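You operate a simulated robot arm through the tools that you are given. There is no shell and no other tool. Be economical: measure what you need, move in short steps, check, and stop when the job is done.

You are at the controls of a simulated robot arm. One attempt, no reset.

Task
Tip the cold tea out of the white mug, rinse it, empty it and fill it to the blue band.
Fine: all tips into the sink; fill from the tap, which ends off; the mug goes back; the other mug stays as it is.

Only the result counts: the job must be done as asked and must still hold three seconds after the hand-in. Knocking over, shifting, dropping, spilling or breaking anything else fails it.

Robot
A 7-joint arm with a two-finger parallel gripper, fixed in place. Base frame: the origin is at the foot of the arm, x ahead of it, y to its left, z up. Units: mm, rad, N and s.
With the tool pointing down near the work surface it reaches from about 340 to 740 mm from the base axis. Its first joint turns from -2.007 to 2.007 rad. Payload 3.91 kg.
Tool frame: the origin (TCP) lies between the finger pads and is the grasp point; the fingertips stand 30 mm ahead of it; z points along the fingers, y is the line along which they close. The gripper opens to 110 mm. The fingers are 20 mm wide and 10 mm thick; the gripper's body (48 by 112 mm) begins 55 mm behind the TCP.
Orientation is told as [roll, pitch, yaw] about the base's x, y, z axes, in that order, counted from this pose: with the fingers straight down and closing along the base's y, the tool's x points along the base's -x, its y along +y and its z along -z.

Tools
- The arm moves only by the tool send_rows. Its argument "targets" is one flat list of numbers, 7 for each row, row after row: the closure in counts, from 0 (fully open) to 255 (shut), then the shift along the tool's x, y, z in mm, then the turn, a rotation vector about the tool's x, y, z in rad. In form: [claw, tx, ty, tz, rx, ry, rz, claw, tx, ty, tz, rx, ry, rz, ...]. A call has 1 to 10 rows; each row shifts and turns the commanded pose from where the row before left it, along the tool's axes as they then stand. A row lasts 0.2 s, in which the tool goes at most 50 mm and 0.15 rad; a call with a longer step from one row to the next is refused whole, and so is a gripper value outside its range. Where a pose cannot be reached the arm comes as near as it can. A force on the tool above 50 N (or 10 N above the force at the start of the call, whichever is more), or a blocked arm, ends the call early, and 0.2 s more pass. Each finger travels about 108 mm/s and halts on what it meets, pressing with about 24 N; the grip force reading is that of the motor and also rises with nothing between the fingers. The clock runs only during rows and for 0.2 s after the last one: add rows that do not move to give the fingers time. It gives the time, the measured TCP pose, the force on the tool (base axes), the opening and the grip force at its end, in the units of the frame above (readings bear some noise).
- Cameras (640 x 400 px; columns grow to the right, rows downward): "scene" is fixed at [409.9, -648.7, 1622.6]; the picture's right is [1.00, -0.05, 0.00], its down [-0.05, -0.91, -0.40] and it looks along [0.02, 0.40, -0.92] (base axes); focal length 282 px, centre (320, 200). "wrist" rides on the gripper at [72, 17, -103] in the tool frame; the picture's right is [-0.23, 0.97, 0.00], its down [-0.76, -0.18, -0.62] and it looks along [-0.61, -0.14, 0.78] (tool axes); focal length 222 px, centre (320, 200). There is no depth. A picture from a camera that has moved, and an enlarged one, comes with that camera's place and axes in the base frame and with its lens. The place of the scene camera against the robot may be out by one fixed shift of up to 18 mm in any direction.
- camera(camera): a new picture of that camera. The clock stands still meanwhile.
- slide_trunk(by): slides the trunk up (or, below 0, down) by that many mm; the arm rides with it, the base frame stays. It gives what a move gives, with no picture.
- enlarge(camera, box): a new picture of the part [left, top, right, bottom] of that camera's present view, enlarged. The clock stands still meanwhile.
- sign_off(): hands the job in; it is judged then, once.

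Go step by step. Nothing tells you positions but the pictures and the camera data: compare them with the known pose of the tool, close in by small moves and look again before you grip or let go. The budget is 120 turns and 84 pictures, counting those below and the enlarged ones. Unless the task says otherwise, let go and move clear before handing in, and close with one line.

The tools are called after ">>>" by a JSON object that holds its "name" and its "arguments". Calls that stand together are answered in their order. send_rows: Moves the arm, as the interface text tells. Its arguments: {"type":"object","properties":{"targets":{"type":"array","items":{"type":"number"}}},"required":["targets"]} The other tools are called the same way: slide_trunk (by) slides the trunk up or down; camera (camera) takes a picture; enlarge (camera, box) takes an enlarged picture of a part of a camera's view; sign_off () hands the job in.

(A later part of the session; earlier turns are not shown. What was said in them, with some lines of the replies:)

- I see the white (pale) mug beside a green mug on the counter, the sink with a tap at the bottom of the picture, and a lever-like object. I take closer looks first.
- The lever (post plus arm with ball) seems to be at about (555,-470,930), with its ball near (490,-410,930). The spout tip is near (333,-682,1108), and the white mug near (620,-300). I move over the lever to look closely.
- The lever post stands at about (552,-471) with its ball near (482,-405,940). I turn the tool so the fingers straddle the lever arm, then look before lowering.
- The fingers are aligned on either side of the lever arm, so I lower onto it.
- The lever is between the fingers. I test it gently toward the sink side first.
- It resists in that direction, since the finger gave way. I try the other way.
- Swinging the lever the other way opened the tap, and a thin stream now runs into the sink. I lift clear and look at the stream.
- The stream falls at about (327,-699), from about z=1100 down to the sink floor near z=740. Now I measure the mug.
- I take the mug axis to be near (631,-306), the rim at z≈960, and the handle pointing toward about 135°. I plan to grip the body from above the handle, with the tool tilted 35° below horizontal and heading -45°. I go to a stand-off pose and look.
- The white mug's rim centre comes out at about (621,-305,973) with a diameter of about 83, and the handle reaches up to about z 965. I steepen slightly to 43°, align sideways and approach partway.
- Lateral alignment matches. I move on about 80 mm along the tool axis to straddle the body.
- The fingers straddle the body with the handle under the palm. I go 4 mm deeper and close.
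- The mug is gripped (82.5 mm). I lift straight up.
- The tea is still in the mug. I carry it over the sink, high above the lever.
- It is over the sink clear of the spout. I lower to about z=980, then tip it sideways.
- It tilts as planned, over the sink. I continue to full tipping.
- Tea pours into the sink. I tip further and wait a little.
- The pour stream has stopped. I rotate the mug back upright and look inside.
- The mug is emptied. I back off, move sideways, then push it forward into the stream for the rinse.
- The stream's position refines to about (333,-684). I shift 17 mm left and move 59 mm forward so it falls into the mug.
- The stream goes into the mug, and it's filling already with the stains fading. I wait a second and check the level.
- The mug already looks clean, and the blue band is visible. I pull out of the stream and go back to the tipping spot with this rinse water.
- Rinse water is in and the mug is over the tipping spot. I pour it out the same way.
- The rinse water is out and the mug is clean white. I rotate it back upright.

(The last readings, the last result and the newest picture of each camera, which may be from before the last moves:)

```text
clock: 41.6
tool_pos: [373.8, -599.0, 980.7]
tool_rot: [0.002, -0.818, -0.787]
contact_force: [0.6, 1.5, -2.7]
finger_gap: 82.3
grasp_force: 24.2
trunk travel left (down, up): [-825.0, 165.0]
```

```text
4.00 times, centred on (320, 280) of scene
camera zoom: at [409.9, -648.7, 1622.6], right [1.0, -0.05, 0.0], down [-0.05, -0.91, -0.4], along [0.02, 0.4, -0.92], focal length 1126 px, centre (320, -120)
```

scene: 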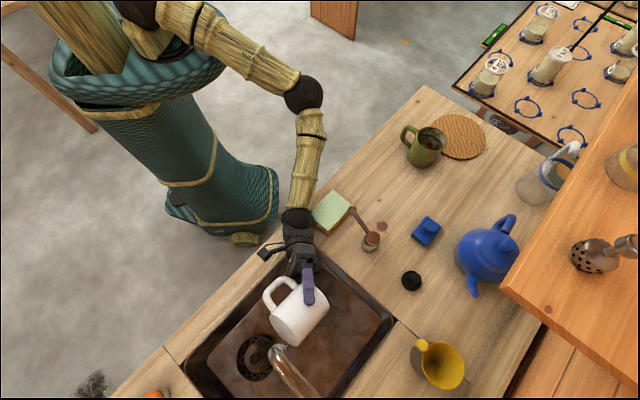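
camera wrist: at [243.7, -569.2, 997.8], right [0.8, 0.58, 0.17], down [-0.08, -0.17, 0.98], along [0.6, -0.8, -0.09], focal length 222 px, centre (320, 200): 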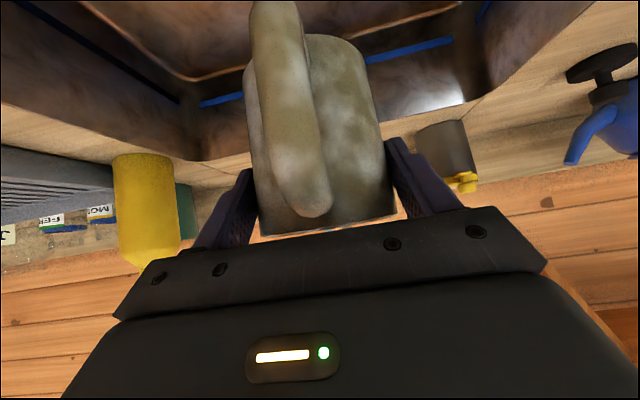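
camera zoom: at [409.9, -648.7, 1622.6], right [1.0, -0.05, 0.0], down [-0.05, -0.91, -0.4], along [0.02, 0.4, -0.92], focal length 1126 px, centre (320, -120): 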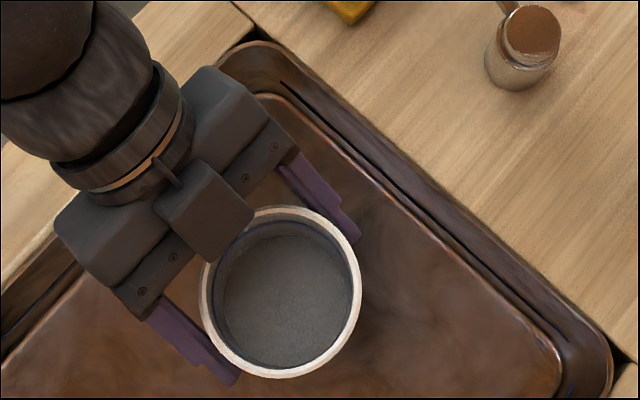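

It's empty and clean. Now back into the stream to fill.

>>> {"name": "send_rows", "arguments": {"targets": [255, 15.3, 0, -16.4, 0, 0, 0, 255, 15.3, 0, -16.4, 0, 0, 0, 255, 0, -43, 0, 0, 0, 0, 255, 0, -44, 0, 0, 0, 0, 255, -13.4, 0, 14.4, 0, 0, 0, 255, -13.4, 0, 14.4, 0, 0, 0, 255, -13.4, 0, 14.4, 0, 0, 0, 255, 0, 0, 0, 0, 0, 0, 255, 0, 0, 0, 0, 0, 0, 255, 0, 0, 0, 0, 0, 0]}}

>>> {"name": "send_rows", "arguments": {"targets": [255, 0, 0, 0, 0, 0, 0, 255, 0, 0, 0, 0, 0, 0, 255, 0, 0, 0, 0, 0, 0, 255, 0, 0, 0, 0, 0, 0, 255, 0, 0, 0, 0, 0, 0, 255, 0, 0, 0, 0, 0, 0, 255, 0, 0, 0, 0, 0, 0, 255, 0, 0, 0, 0, 0, 0, 255, 0, 0, 0, 0, 0, 0, 255, 0, 0, 0, 0, 0, 0]}}

>>> {"name": "enlarge", "arguments": {"camera": "scene", "box": [240, 300, 336, 360]}}

```text
clock: 43.8
tool_pos: [320.2, -670.3, 979.8]
tool_rot: [-0.001, -0.819, -0.785]
contact_force: [-1.0, 0.6, -3.1]
finger_gap: 82.2
grasp_force: 23.7
trunk travel left (down, up): [-825.0, 165.0]
```

```text
clock: 46.0
tool_pos: [318.6, -670.3, 980.6]
tool_rot: [0.0, -0.821, -0.785]
contact_force: [-0.3, 0.6, -4.3]
finger_gap: 82.4
grasp_force: 24.2
trunk travel left (down, up): [-825.0, 165.0]
```

```text
6.67 times, centred on (288, 330) of scene
camera zoom: at [409.9, -648.7, 1622.6], right [1.0, -0.05, 0.0], down [-0.05, -0.91, -0.4], along [0.02, 0.4, -0.92], focal length 1877 px, centre (533, -667)
```

zoom: 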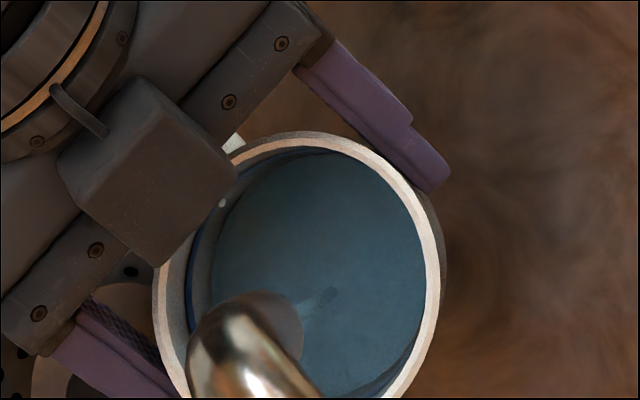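

>>> {"name": "send_rows", "arguments": {"targets": [255, 0, 0, 0, 0, 0, 0, 255, 0, 0, 0, 0, 0, 0, 255, 0, 0, 0, 0, 0, 0, 255, 0, 0, 0, 0, 0, 0, 255, 0, 0, 0, 0, 0, 0, 255, 0, 0, 0, 0, 0, 0, 255, 0, 0, 0, 0, 0, 0, 255, 0, 0, 0, 0, 0, 0, 255, 0, 0, 0, 0, 0, 0]}}

>>> {"name": "enlarge", "arguments": {"camera": "scene", "box": [240, 300, 336, 360]}}

```text
clock: 48.0
tool_pos: [319.8, -669.7, 980.3]
tool_rot: [-0.001, -0.819, -0.786]
contact_force: [-0.3, -0.6, -5.0]
finger_gap: 82.3
grasp_force: 23.7
trunk travel left (down, up): [-825.0, 165.0]
```

```text
6.67 times, centred on (288, 330) of scene
camera zoom: at [409.9, -648.7, 1622.6], right [1.0, -0.05, 0.0], down [-0.05, -0.91, -0.4], along [0.02, 0.4, -0.92], focal length 1877 px, centre (533, -667)
```

zoom: 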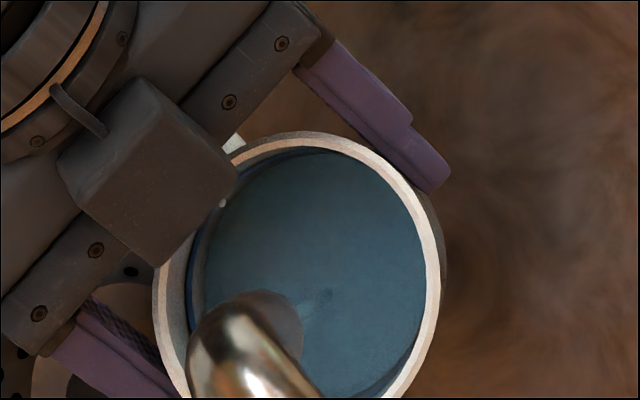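

>>> {"name": "enlarge", "arguments": {"camera": "scene", "box": [260, 320, 284, 350]}}

```text
13.33 times, centred on (272, 335) of scene
camera zoom: at [409.9, -648.7, 1622.6], right [1.0, -0.05, 0.0], down [-0.05, -0.91, -0.4], along [0.02, 0.4, -0.92], focal length 3753 px, centre (960, -1600)
```

zoom: 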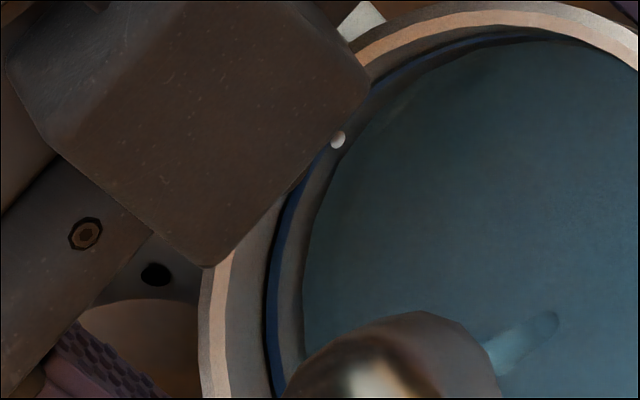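

The water edge (x≈303) is still below the band (x≈265–285 in this view). At about 7 px/s, I wait about 2.4 s more and recheck.

>>> {"name": "send_rows", "arguments": {"targets": [255, 0, 0, 0, 0, 0, 0, 255, 0, 0, 0, 0, 0, 0, 255, 0, 0, 0, 0, 0, 0, 255, 0, 0, 0, 0, 0, 0, 255, 0, 0, 0, 0, 0, 0, 255, 0, 0, 0, 0, 0, 0, 255, 0, 0, 0, 0, 0, 0, 255, 0, 0, 0, 0, 0, 0, 255, 0, 0, 0, 0, 0, 0, 255, 0, 0, 0, 0, 0, 0]}}

>>> {"name": "enlarge", "arguments": {"camera": "scene", "box": [260, 320, 284, 350]}}

```text
clock: 50.2
tool_pos: [320.5, -670.7, 980.4]
tool_rot: [0.0, -0.819, -0.785]
contact_force: [1.1, -0.1, -4.8]
finger_gap: 82.5
grasp_force: 24.1
trunk travel left (down, up): [-825.0, 165.0]
```

```text
13.33 times, centred on (272, 335) of scene
camera zoom: at [409.9, -648.7, 1622.6], right [1.0, -0.05, 0.0], down [-0.05, -0.91, -0.4], along [0.02, 0.4, -0.92], focal length 3753 px, centre (960, -1600)
```

zoom: 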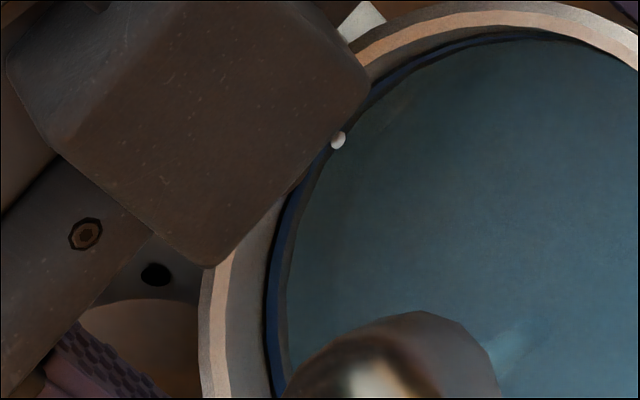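

It's almost at the band, so about 1.8 s more. I wait 1.4 s and then withdraw in the same call.

>>> {"name": "send_rows", "arguments": {"targets": [255, 0, 0, 0, 0, 0, 0, 255, 0, 0, 0, 0, 0, 0, 255, 0, 0, 0, 0, 0, 0, 255, 0, 0, 0, 0, 0, 0, 255, 0, 0, 0, 0, 0, 0, 255, 0, 0, 0, 0, 0, 0, 255, 0, 0, 0, 0, 0, 0, 255, 13.4, 0, -14.4, 0, 0, 0, 255, 13.4, 0, -14.4, 0, 0, 0, 255, 13.4, 0, -14.4, 0, 0, 0]}}

>>> {"name": "send_rows", "arguments": {"targets": [255, 0, 15, 0, 0, 0, 0, 255, 0, 30, 0, 0, 0, 0, 255, 0, 28, 0, 0, 0, 0, 255, 0, 14, 0, 0, 0, 0, 255, -6.8, 0, 7.3, 0, 0, 0, 255, -12, 0, 12.8, 0, 0, 0, 255, -11.8, 0, 12.7, 0, 0, 0, 255, 0, 0, 0, 0, 0, 0, 255, 0, 0, 0, 0, 0, 0, 255, 0, 0, 0, 0, 0, 0]}}

>>> {"name": "enlarge", "arguments": {"camera": "scene", "box": [280, 275, 344, 330]}}

```text
clock: 52.4
tool_pos: [277.1, -629.5, 981.3]
tool_rot: [-0.001, -0.82, -0.787]
contact_force: [-0.9, 0.0, -5.7]
finger_gap: 82.4
grasp_force: 23.8
trunk travel left (down, up): [-825.0, 165.0]
```

```text
clock: 54.6
tool_pos: [371.2, -598.7, 980.4]
tool_rot: [0.0, -0.818, -0.786]
contact_force: [0.4, 0.0, -5.1]
finger_gap: 82.3
grasp_force: 23.1
trunk travel left (down, up): [-825.0, 165.0]
```

```text
7.27 times, centred on (312, 302) of scene
camera zoom: at [409.9, -648.7, 1622.6], right [1.0, -0.05, 0.0], down [-0.05, -0.91, -0.4], along [0.02, 0.4, -0.92], focal length 2047 px, centre (378, -546)
```

zoom: 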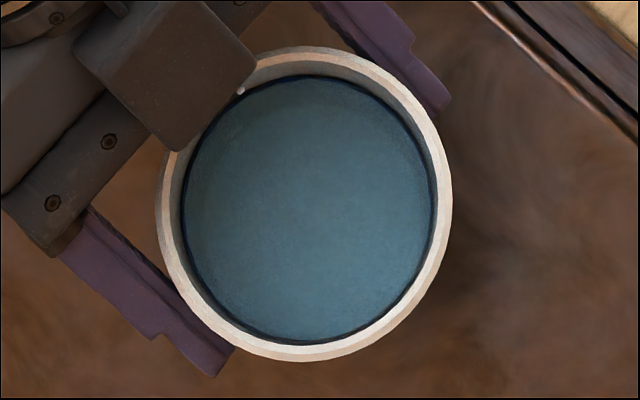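

>>> {"name": "enlarge", "arguments": {"camera": "scene", "box": [300, 278, 330, 296]}}

```text
16.00 times, centred on (315, 287) of scene
camera zoom: at [409.9, -648.7, 1622.6], right [1.0, -0.05, 0.0], down [-0.05, -0.91, -0.4], along [0.02, 0.4, -0.92], focal length 4504 px, centre (400, -1192)
```

zoom: 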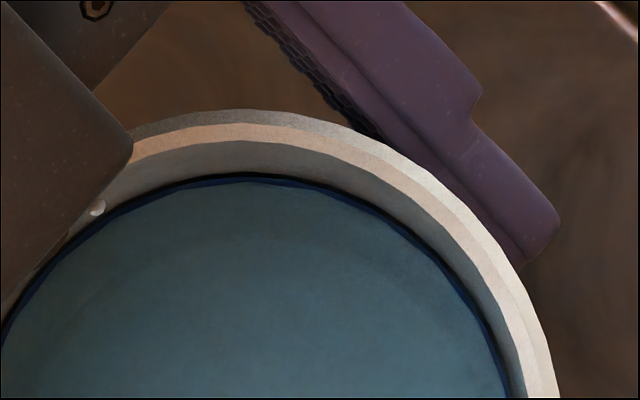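

The level lies in the band all round. I raise gently and carry the mug back.

>>> {"name": "send_rows", "arguments": {"targets": [255, -7.3, 0, -6.8, 0, 0, 0, 255, -14.6, 0, -13.7, 0, 0, 0, 255, -18.2, 0, -17.1, 0, 0, 0, 255, -18.2, 0, -17.1, 0, 0, 0, 255, -14.6, 0, -13.7, 0, 0, 0, 255, -7.3, 0, -6.8, 0, 0, 0, 255, 0, 0, 0, 0, 0, 0]}}

>>> {"name": "send_rows", "arguments": {"targets": [255, 0.7, 10, -0.7, 0, 0, 0, 255, 1.4, 20, -1.5, 0, 0, 0, 255, 2, 30, -2.2, 0, 0, 0, 255, 2.4, 35, -2.6, 0, 0, 0, 255, 2.4, 35, -2.6, 0, 0, 0, 255, 2.4, 35, -2.6, 0, 0, 0, 255, 2.4, 35, -2.6, 0, 0, 0, 255, 2.4, 35, -2.6, 0, 0, 0, 255, 2, 30, -2.2, 0, 0, 0, 255, 1.4, 20, -1.5, 0, 0, 0]}}

```text
clock: 56.2
tool_pos: [371.3, -599.4, 1090.5]
tool_rot: [0.001, -0.818, -0.784]
contact_force: [0.0, -0.4, -5.1]
finger_gap: 82.2
grasp_force: 24.6
trunk travel left (down, up): [-825.0, 165.0]
```

```text
clock: 58.4
tool_pos: [551.7, -377.2, 1089.5]
tool_rot: [-0.001, -0.819, -0.785]
contact_force: [0.0, 0.3, -5.8]
finger_gap: 82.3
grasp_force: 24.1
trunk travel left (down, up): [-825.0, 165.0]
```

>>> {"name": "send_rows", "arguments": {"targets": [255, 1, 15, -1.1, 0, 0, 0, 255, 1.7, 25, -1.8, 0, 0, 0, 255, 1.8, 27, -2, 0, 0, 0, 255, 1.5, 22, -1.6, 0, 0, 0, 255, 0.8, 11, -0.8, 0, 0, 0, 255, 0, 0, 0, 0, 0, 0, 255, 0, 0, 0, 0, 0, 0]}}

>>> {"name": "camera", "arguments": {"camera": "scene"}}

```text
clock: 60.0
tool_pos: [615.5, -300.0, 1090.5]
tool_rot: [0.0, -0.817, -0.786]
contact_force: [0.2, 0.3, -5.7]
finger_gap: 82.4
grasp_force: 23.7
trunk travel left (down, up): [-825.0, 165.0]
```

```text
36 pictures are left
```

scene: 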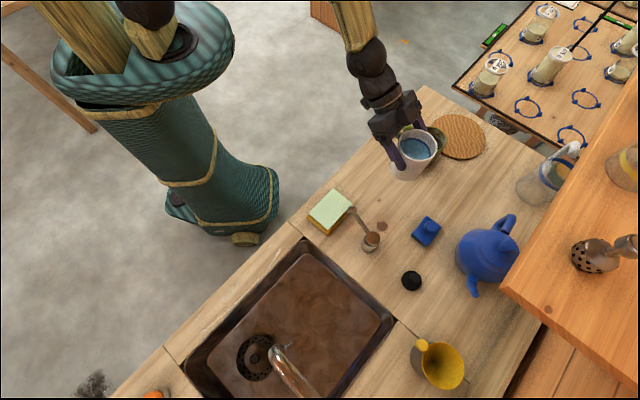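

It's exactly above its old place. I lower slowly.

>>> {"name": "send_rows", "arguments": {"targets": [255, 11, 0, 10.2, 0, 0, 0, 255, 18.2, 0, 17.1, 0, 0, 0, 255, 21.9, 0, 20.5, 0, 0, 0, 255, 18.2, 0, 17.1, 0, 0, 0, 255, 14.6, 0, 13.7, 0, 0, 0, 255, 8.8, 0, 8.2, 0, 0, 0, 255, 4.4, 0, 4.1, 0, 0, 0, 255, 0, 0, 0, 0, 0, 0]}}

>>> {"name": "enlarge", "arguments": {"camera": "scene", "box": [320, 120, 480, 220]}}

```text
clock: 61.8
tool_pos: [615.8, -299.1, 957.4]
tool_rot: [0.001, -0.819, -0.784]
contact_force: [-1.2, -0.3, -4.4]
finger_gap: 82.3
grasp_force: 24.3
trunk travel left (down, up): [-825.0, 165.0]
```

```text
4.00 times, centred on (400, 170) of scene
camera zoom: at [409.9, -648.7, 1622.6], right [1.0, -0.05, 0.0], down [-0.05, -0.91, -0.4], along [0.02, 0.4, -0.92], focal length 1126 px, centre (0, 320)
```

zoom: 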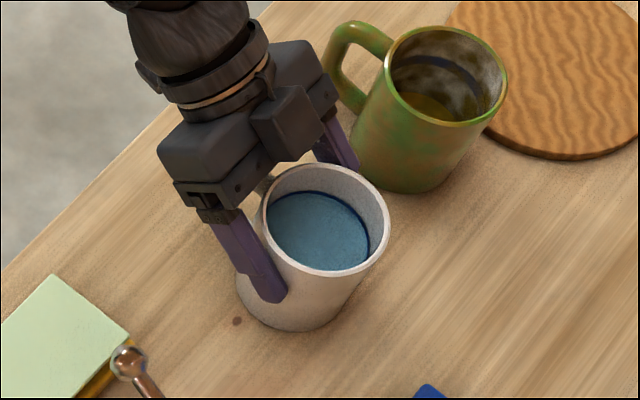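

>>> {"name": "send_rows", "arguments": {"targets": [255, 1.46, 0, 1.37, 0, 0, 0, 255, 1.46, 0, 1.37, 0, 0, 0, 255, 0, 0, 0, 0, 0, 0]}}

>>> {"name": "send_rows", "arguments": {"targets": [255, 0.73, 0, 0.68, 0, 0, 0, 255, 0.73, 0, 0.68, 0, 0, 0, 255, 0, 0, 0, 0, 0, 0]}}

```text
clock: 62.6
tool_pos: [615.8, -298.8, 957.7]
tool_rot: [0.005, -0.825, -0.788]
contact_force: [0.6, 0.1, 17.1]
finger_gap: 82.5
grasp_force: 24.3
trunk travel left (down, up): [-825.0, 165.0]
```

```text
clock: 63.4
tool_pos: [614.2, -299.3, 953.5]
tool_rot: [0.002, -0.824, -0.785]
contact_force: [5.2, -0.8, 15.4]
finger_gap: 82.2
grasp_force: 24.3
trunk travel left (down, up): [-825.0, 165.0]
```

>>> {"name": "enlarge", "arguments": {"camera": "scene", "box": [320, 120, 480, 220]}}

>>> {"name": "camera", "arguments": {"camera": "wrist"}}

```text
4.00 times, centred on (400, 170) of scene
camera zoom: at [409.9, -648.7, 1622.6], right [1.0, -0.05, 0.0], down [-0.05, -0.91, -0.4], along [0.02, 0.4, -0.92], focal length 1126 px, centre (0, 320)
```

zoom: 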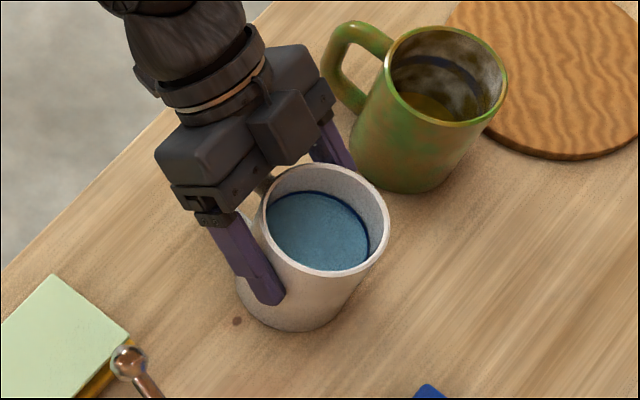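

```text
33 pictures are left
camera wrist: at [538.6, -197.0, 969.2], right [0.8, 0.58, 0.17], down [-0.08, -0.17, 0.98], along [0.6, -0.8, -0.09], focal length 222 px, centre (320, 200)
```

wrist: 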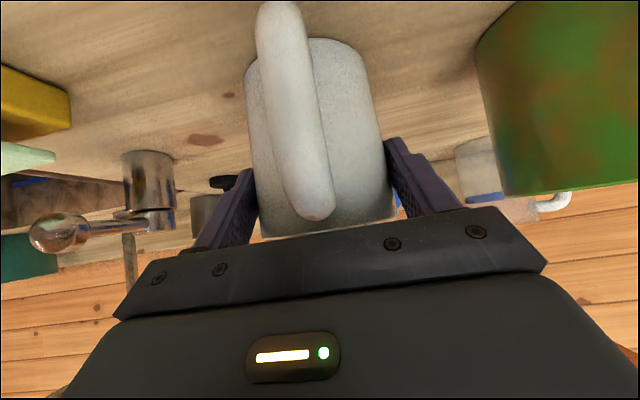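

The base touches the counter, with the mug slightly tipped in the grip. I press down another 2 mm to let it seat flat before releasing.

>>> {"name": "send_rows", "arguments": {"targets": [255, 0.73, 0, 0.68, 0, 0, 0, 255, 0.73, 0, 0.68, 0, 0, 0, 255, 0, 0, 0, 0, 0, 0, 255, 0, 0, 0, 0, 0, 0]}}

>>> {"name": "enlarge", "arguments": {"camera": "scene", "box": [320, 120, 480, 220]}}

```text
clock: 64.4
tool_pos: [614.6, -298.5, 951.5]
tool_rot: [0.001, -0.819, -0.785]
contact_force: [1.9, 2.1, 16.9]
finger_gap: 81.9
grasp_force: 23.8
trunk travel left (down, up): [-825.0, 165.0]
```

```text
4.00 times, centred on (400, 170) of scene
camera zoom: at [409.9, -648.7, 1622.6], right [1.0, -0.05, 0.0], down [-0.05, -0.91, -0.4], along [0.02, 0.4, -0.92], focal length 1126 px, centre (0, 320)
```

zoom: 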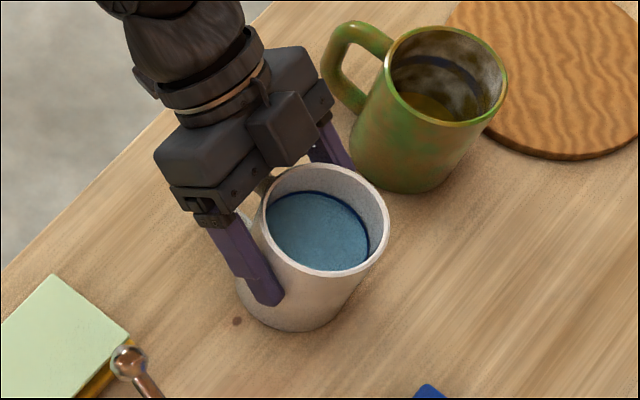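

The mug doesn't move any more, so it's seated. I open the fingers.

>>> {"name": "send_rows", "arguments": {"targets": [60, 0, 0, 0, 0, 0, 0, 45, 0, 0, 0, 0, 0, 0, 20, 0, 0, 0, 0, 0, 0, 0, 0, 0, 0, 0, 0, 0, 0, 0, 0, 0, 0, 0, 0]}}

>>> {"name": "enlarge", "arguments": {"camera": "scene", "box": [320, 120, 480, 220]}}

>>> {"name": "camera", "arguments": {"camera": "wrist"}}

```text
clock: 65.6
tool_pos: [615.1, -299.2, 950.8]
tool_rot: [-0.001, -0.819, -0.786]
contact_force: [-3.1, 1.1, 1.5]
finger_gap: 110.0
grasp_force: 0.0
trunk travel left (down, up): [-825.0, 165.0]
```

```text
4.00 times, centred on (400, 170) of scene
camera zoom: at [409.9, -648.7, 1622.6], right [1.0, -0.05, 0.0], down [-0.05, -0.91, -0.4], along [0.02, 0.4, -0.92], focal length 1126 px, centre (0, 320)
```

zoom: 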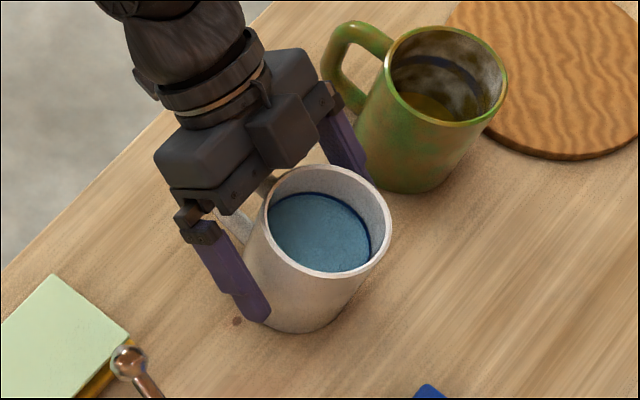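

```text
30 pictures are left
camera wrist: at [538.4, -197.5, 966.6], right [0.8, 0.58, 0.17], down [-0.08, -0.17, 0.98], along [0.6, -0.8, -0.09], focal length 222 px, centre (320, 200)
```

wrist: 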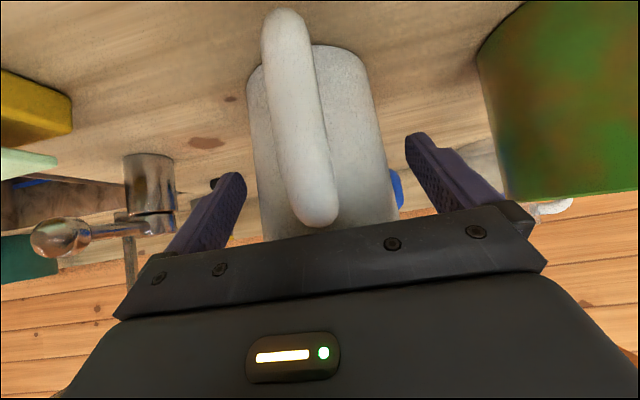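

The mug stands level within about 3 mm of its old place. I withdraw backward along the tool axis.

>>> {"name": "send_rows", "arguments": {"targets": [0, 0, 0, -8, 0, 0, 0, 0, 0, 0, -20, 0, 0, 0, 0, 0, 0, -30, 0, 0, 0, 0, 0, 0, -40, 0, 0, 0, 0, 0, 0, -40, 0, 0, 0]}}

>>> {"name": "enlarge", "arguments": {"camera": "scene", "box": [340, 120, 500, 220]}}

```text
clock: 66.8
tool_pos: [543.2, -227.8, 1044.5]
tool_rot: [-0.001, -0.82, -0.785]
contact_force: [-0.4, 0.1, 0.8]
finger_gap: 110.2
grasp_force: 0.0
trunk travel left (down, up): [-825.0, 165.0]
```

```text
4.00 times, centred on (420, 170) of scene
camera zoom: at [409.9, -648.7, 1622.6], right [1.0, -0.05, 0.0], down [-0.05, -0.91, -0.4], along [0.02, 0.4, -0.92], focal length 1126 px, centre (-80, 320)
```

zoom: 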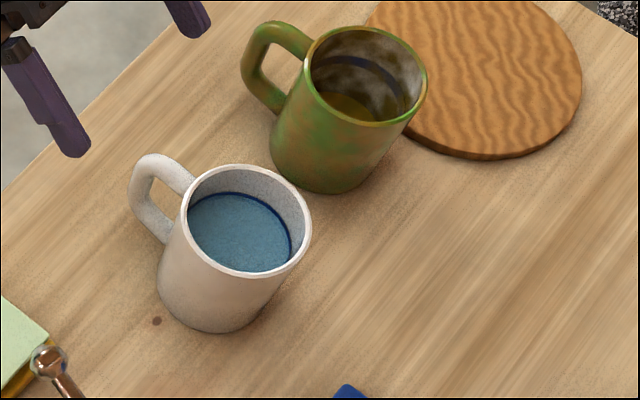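

The mug is back and filled to the band, and the green mug is unmoved. Next I close the tap: turn the tool down and go above the lever.

>>> {"name": "send_rows", "arguments": {"targets": [0, 0, 0, 0, 0, 0.137, 0, 0, 0, 0, 0, 0, 0.137, 0, 0, 0, 0, 0, 0, 0.137, 0, 0, 0, 0, 0, 0, 0.137, 0, 0, 0, 0, 0, 0, 0.137, 0, 162, 0, 0, 0, 0, 0.134, 0]}}

>>> {"name": "send_rows", "arguments": {"targets": [162, -22.7, -38.4, 0, 0, 0, 0, 162, -22.7, -38.4, 0, 0, 0, 0, 162, -22.7, -38.4, 0, 0, 0, 0, 162, -22.7, -38.4, 0, 0, 0, 0, 162, 0, 0, 0, 0, 0, 0]}}

>>> {"name": "camera", "arguments": {"camera": "wrist"}}

```text
clock: 68.2
tool_pos: [544.7, -228.2, 1042.3]
tool_rot: [0.0, 0.001, -0.785]
contact_force: [-1.1, 0.0, 1.1]
finger_gap: 40.2
grasp_force: 0.4
trunk travel left (down, up): [-825.0, 165.0]
```

```text
clock: 69.4
tool_pos: [502.3, -399.6, 1044.0]
tool_rot: [0.001, 0.001, -0.783]
contact_force: [-0.8, -0.4, 1.1]
finger_gap: 40.3
grasp_force: 0.0
trunk travel left (down, up): [-825.0, 165.0]
```

```text
28 pictures are left
camera wrist: at [462.0, -335.5, 1146.7], right [0.85, 0.53, 0.0], down [0.41, -0.66, 0.62], along [0.33, -0.53, -0.78], focal length 222 px, centre (320, 200)
```

wrist: 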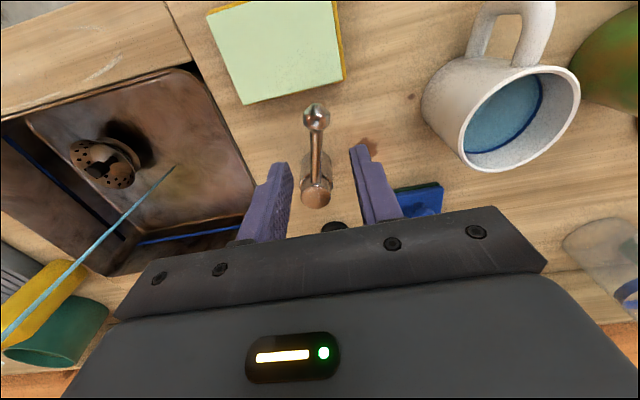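

It's aligned around the lever. I descend and swing it back to the stop.

>>> {"name": "send_rows", "arguments": {"targets": [162, 0, 0, 30, 0, 0, 0, 162, 0, 0, 30, 0, 0, 0, 162, 0, 0, 24, 0, 0, 0, 162, 0, 0, 0, 0, 0, 0, 162, 0, -8, 0, 0, 0, 0, 162, 0, -8, 0, 0, 0, 0, 162, 0, -8, 0, 0, 0, 0, 162, 0, -7, 0, 0, 0, 0, 162, 0, -6, 0, 0, 0, 0, 162, 0, 0, 0, 0, 0, 0]}}

>>> {"name": "camera", "arguments": {"camera": "wrist"}}

```text
clock: 71.6
tool_pos: [476.5, -424.8, 959.6]
tool_rot: [0.0, 0.001, -0.784]
contact_force: [10.0, 11.1, 1.6]
finger_gap: 48.1
grasp_force: 8.1
trunk travel left (down, up): [-825.0, 165.0]
```

```text
27 pictures are left
camera wrist: at [437.2, -360.0, 1062.9], right [0.85, 0.53, 0.0], down [0.41, -0.66, 0.62], along [0.33, -0.53, -0.78], focal length 222 px, centre (320, 200)
```

wrist: 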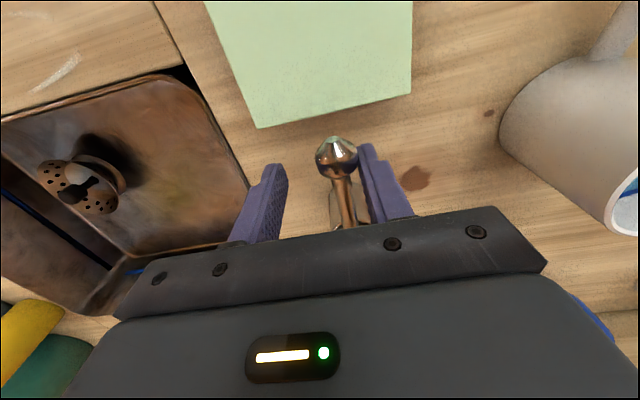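

The stream has stopped, and the lever is back at its stop. I centre the fingers, lift clear and check everything.

>>> {"name": "send_rows", "arguments": {"targets": [162, 0, 7, 0, 0, 0, 0, 162, 0, 7, 0, 0, 0, 0, 162, 0, 0, 0, 0, 0, 0, 162, 0, 0, -30, 0, 0, 0, 162, 0, 0, -45, 0, 0, 0, 162, 0, 0, -45, 0, 0, 0, 162, 40, 0, -20, 0, 0, 0, 162, 45, 0, -10, 0, 0, 0, 162, 45, 0, 0, 0, 0, 0]}}

>>> {"name": "camera", "arguments": {"camera": "scene"}}

>>> {"name": "camera", "arguments": {"camera": "wrist"}}

>>> {"name": "enlarge", "arguments": {"camera": "scene", "box": [220, 270, 380, 370]}}

>>> {"name": "enlarge", "arguments": {"camera": "scene", "box": [340, 120, 500, 220]}}

```text
clock: 73.6
tool_pos: [389.6, -324.4, 1112.3]
tool_rot: [-0.001, -0.002, -0.786]
contact_force: [-0.6, -0.5, 1.0]
finger_gap: 40.2
grasp_force: 0.1
trunk travel left (down, up): [-825.0, 165.0]
```

```text
26 pictures are left
```

scene: 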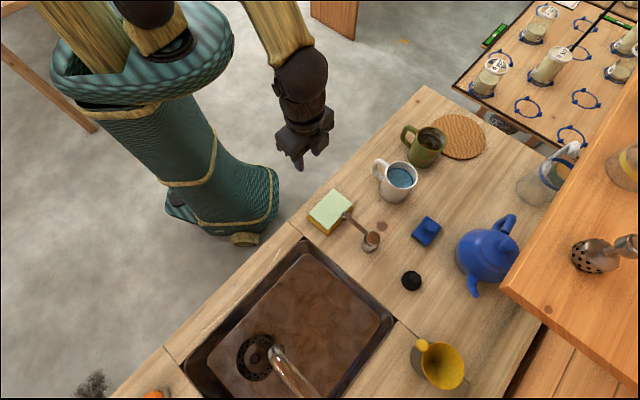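

```text
25 pictures are left
camera wrist: at [350.2, -260.0, 1214.0], right [0.85, 0.53, 0.0], down [0.41, -0.66, 0.62], along [0.33, -0.53, -0.78], focal length 222 px, centre (320, 200)
```

wrist: 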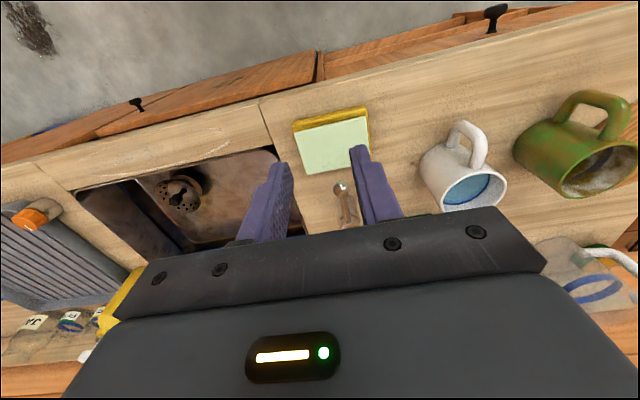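

```text
4.00 times, centred on (300, 320) of scene
camera zoom: at [409.9, -648.7, 1622.6], right [1.0, -0.05, 0.0], down [-0.05, -0.91, -0.4], along [0.02, 0.4, -0.92], focal length 1126 px, centre (400, -280)
```

zoom: 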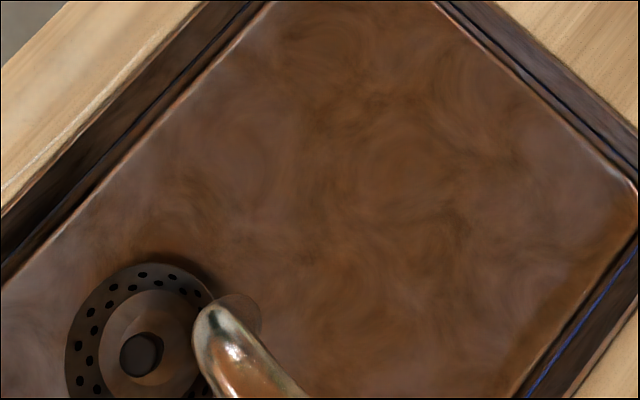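

```text
4.00 times, centred on (420, 170) of scene
camera zoom: at [409.9, -648.7, 1622.6], right [1.0, -0.05, 0.0], down [-0.05, -0.91, -0.4], along [0.02, 0.4, -0.92], focal length 1126 px, centre (-80, 320)
```

zoom: 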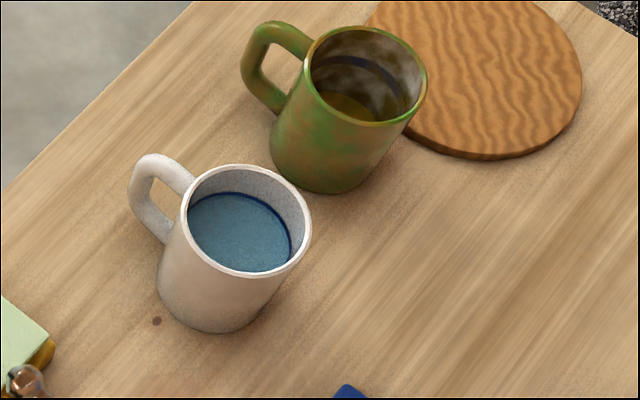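

The tap is off with its lever in the starting position, and the sink is clear. The mug stands in its place with water at the blue band, and nothing else has moved. I hand in.

>>> {"name": "sign_off", "arguments": {}}

```text
The job is handed in.
```

The white mug has been emptied of cold tea, rinsed, emptied again into the sink and filled from the tap to the blue band. It stands about 4 mm from its original spot, the tap is off, and the other mug was not touched.
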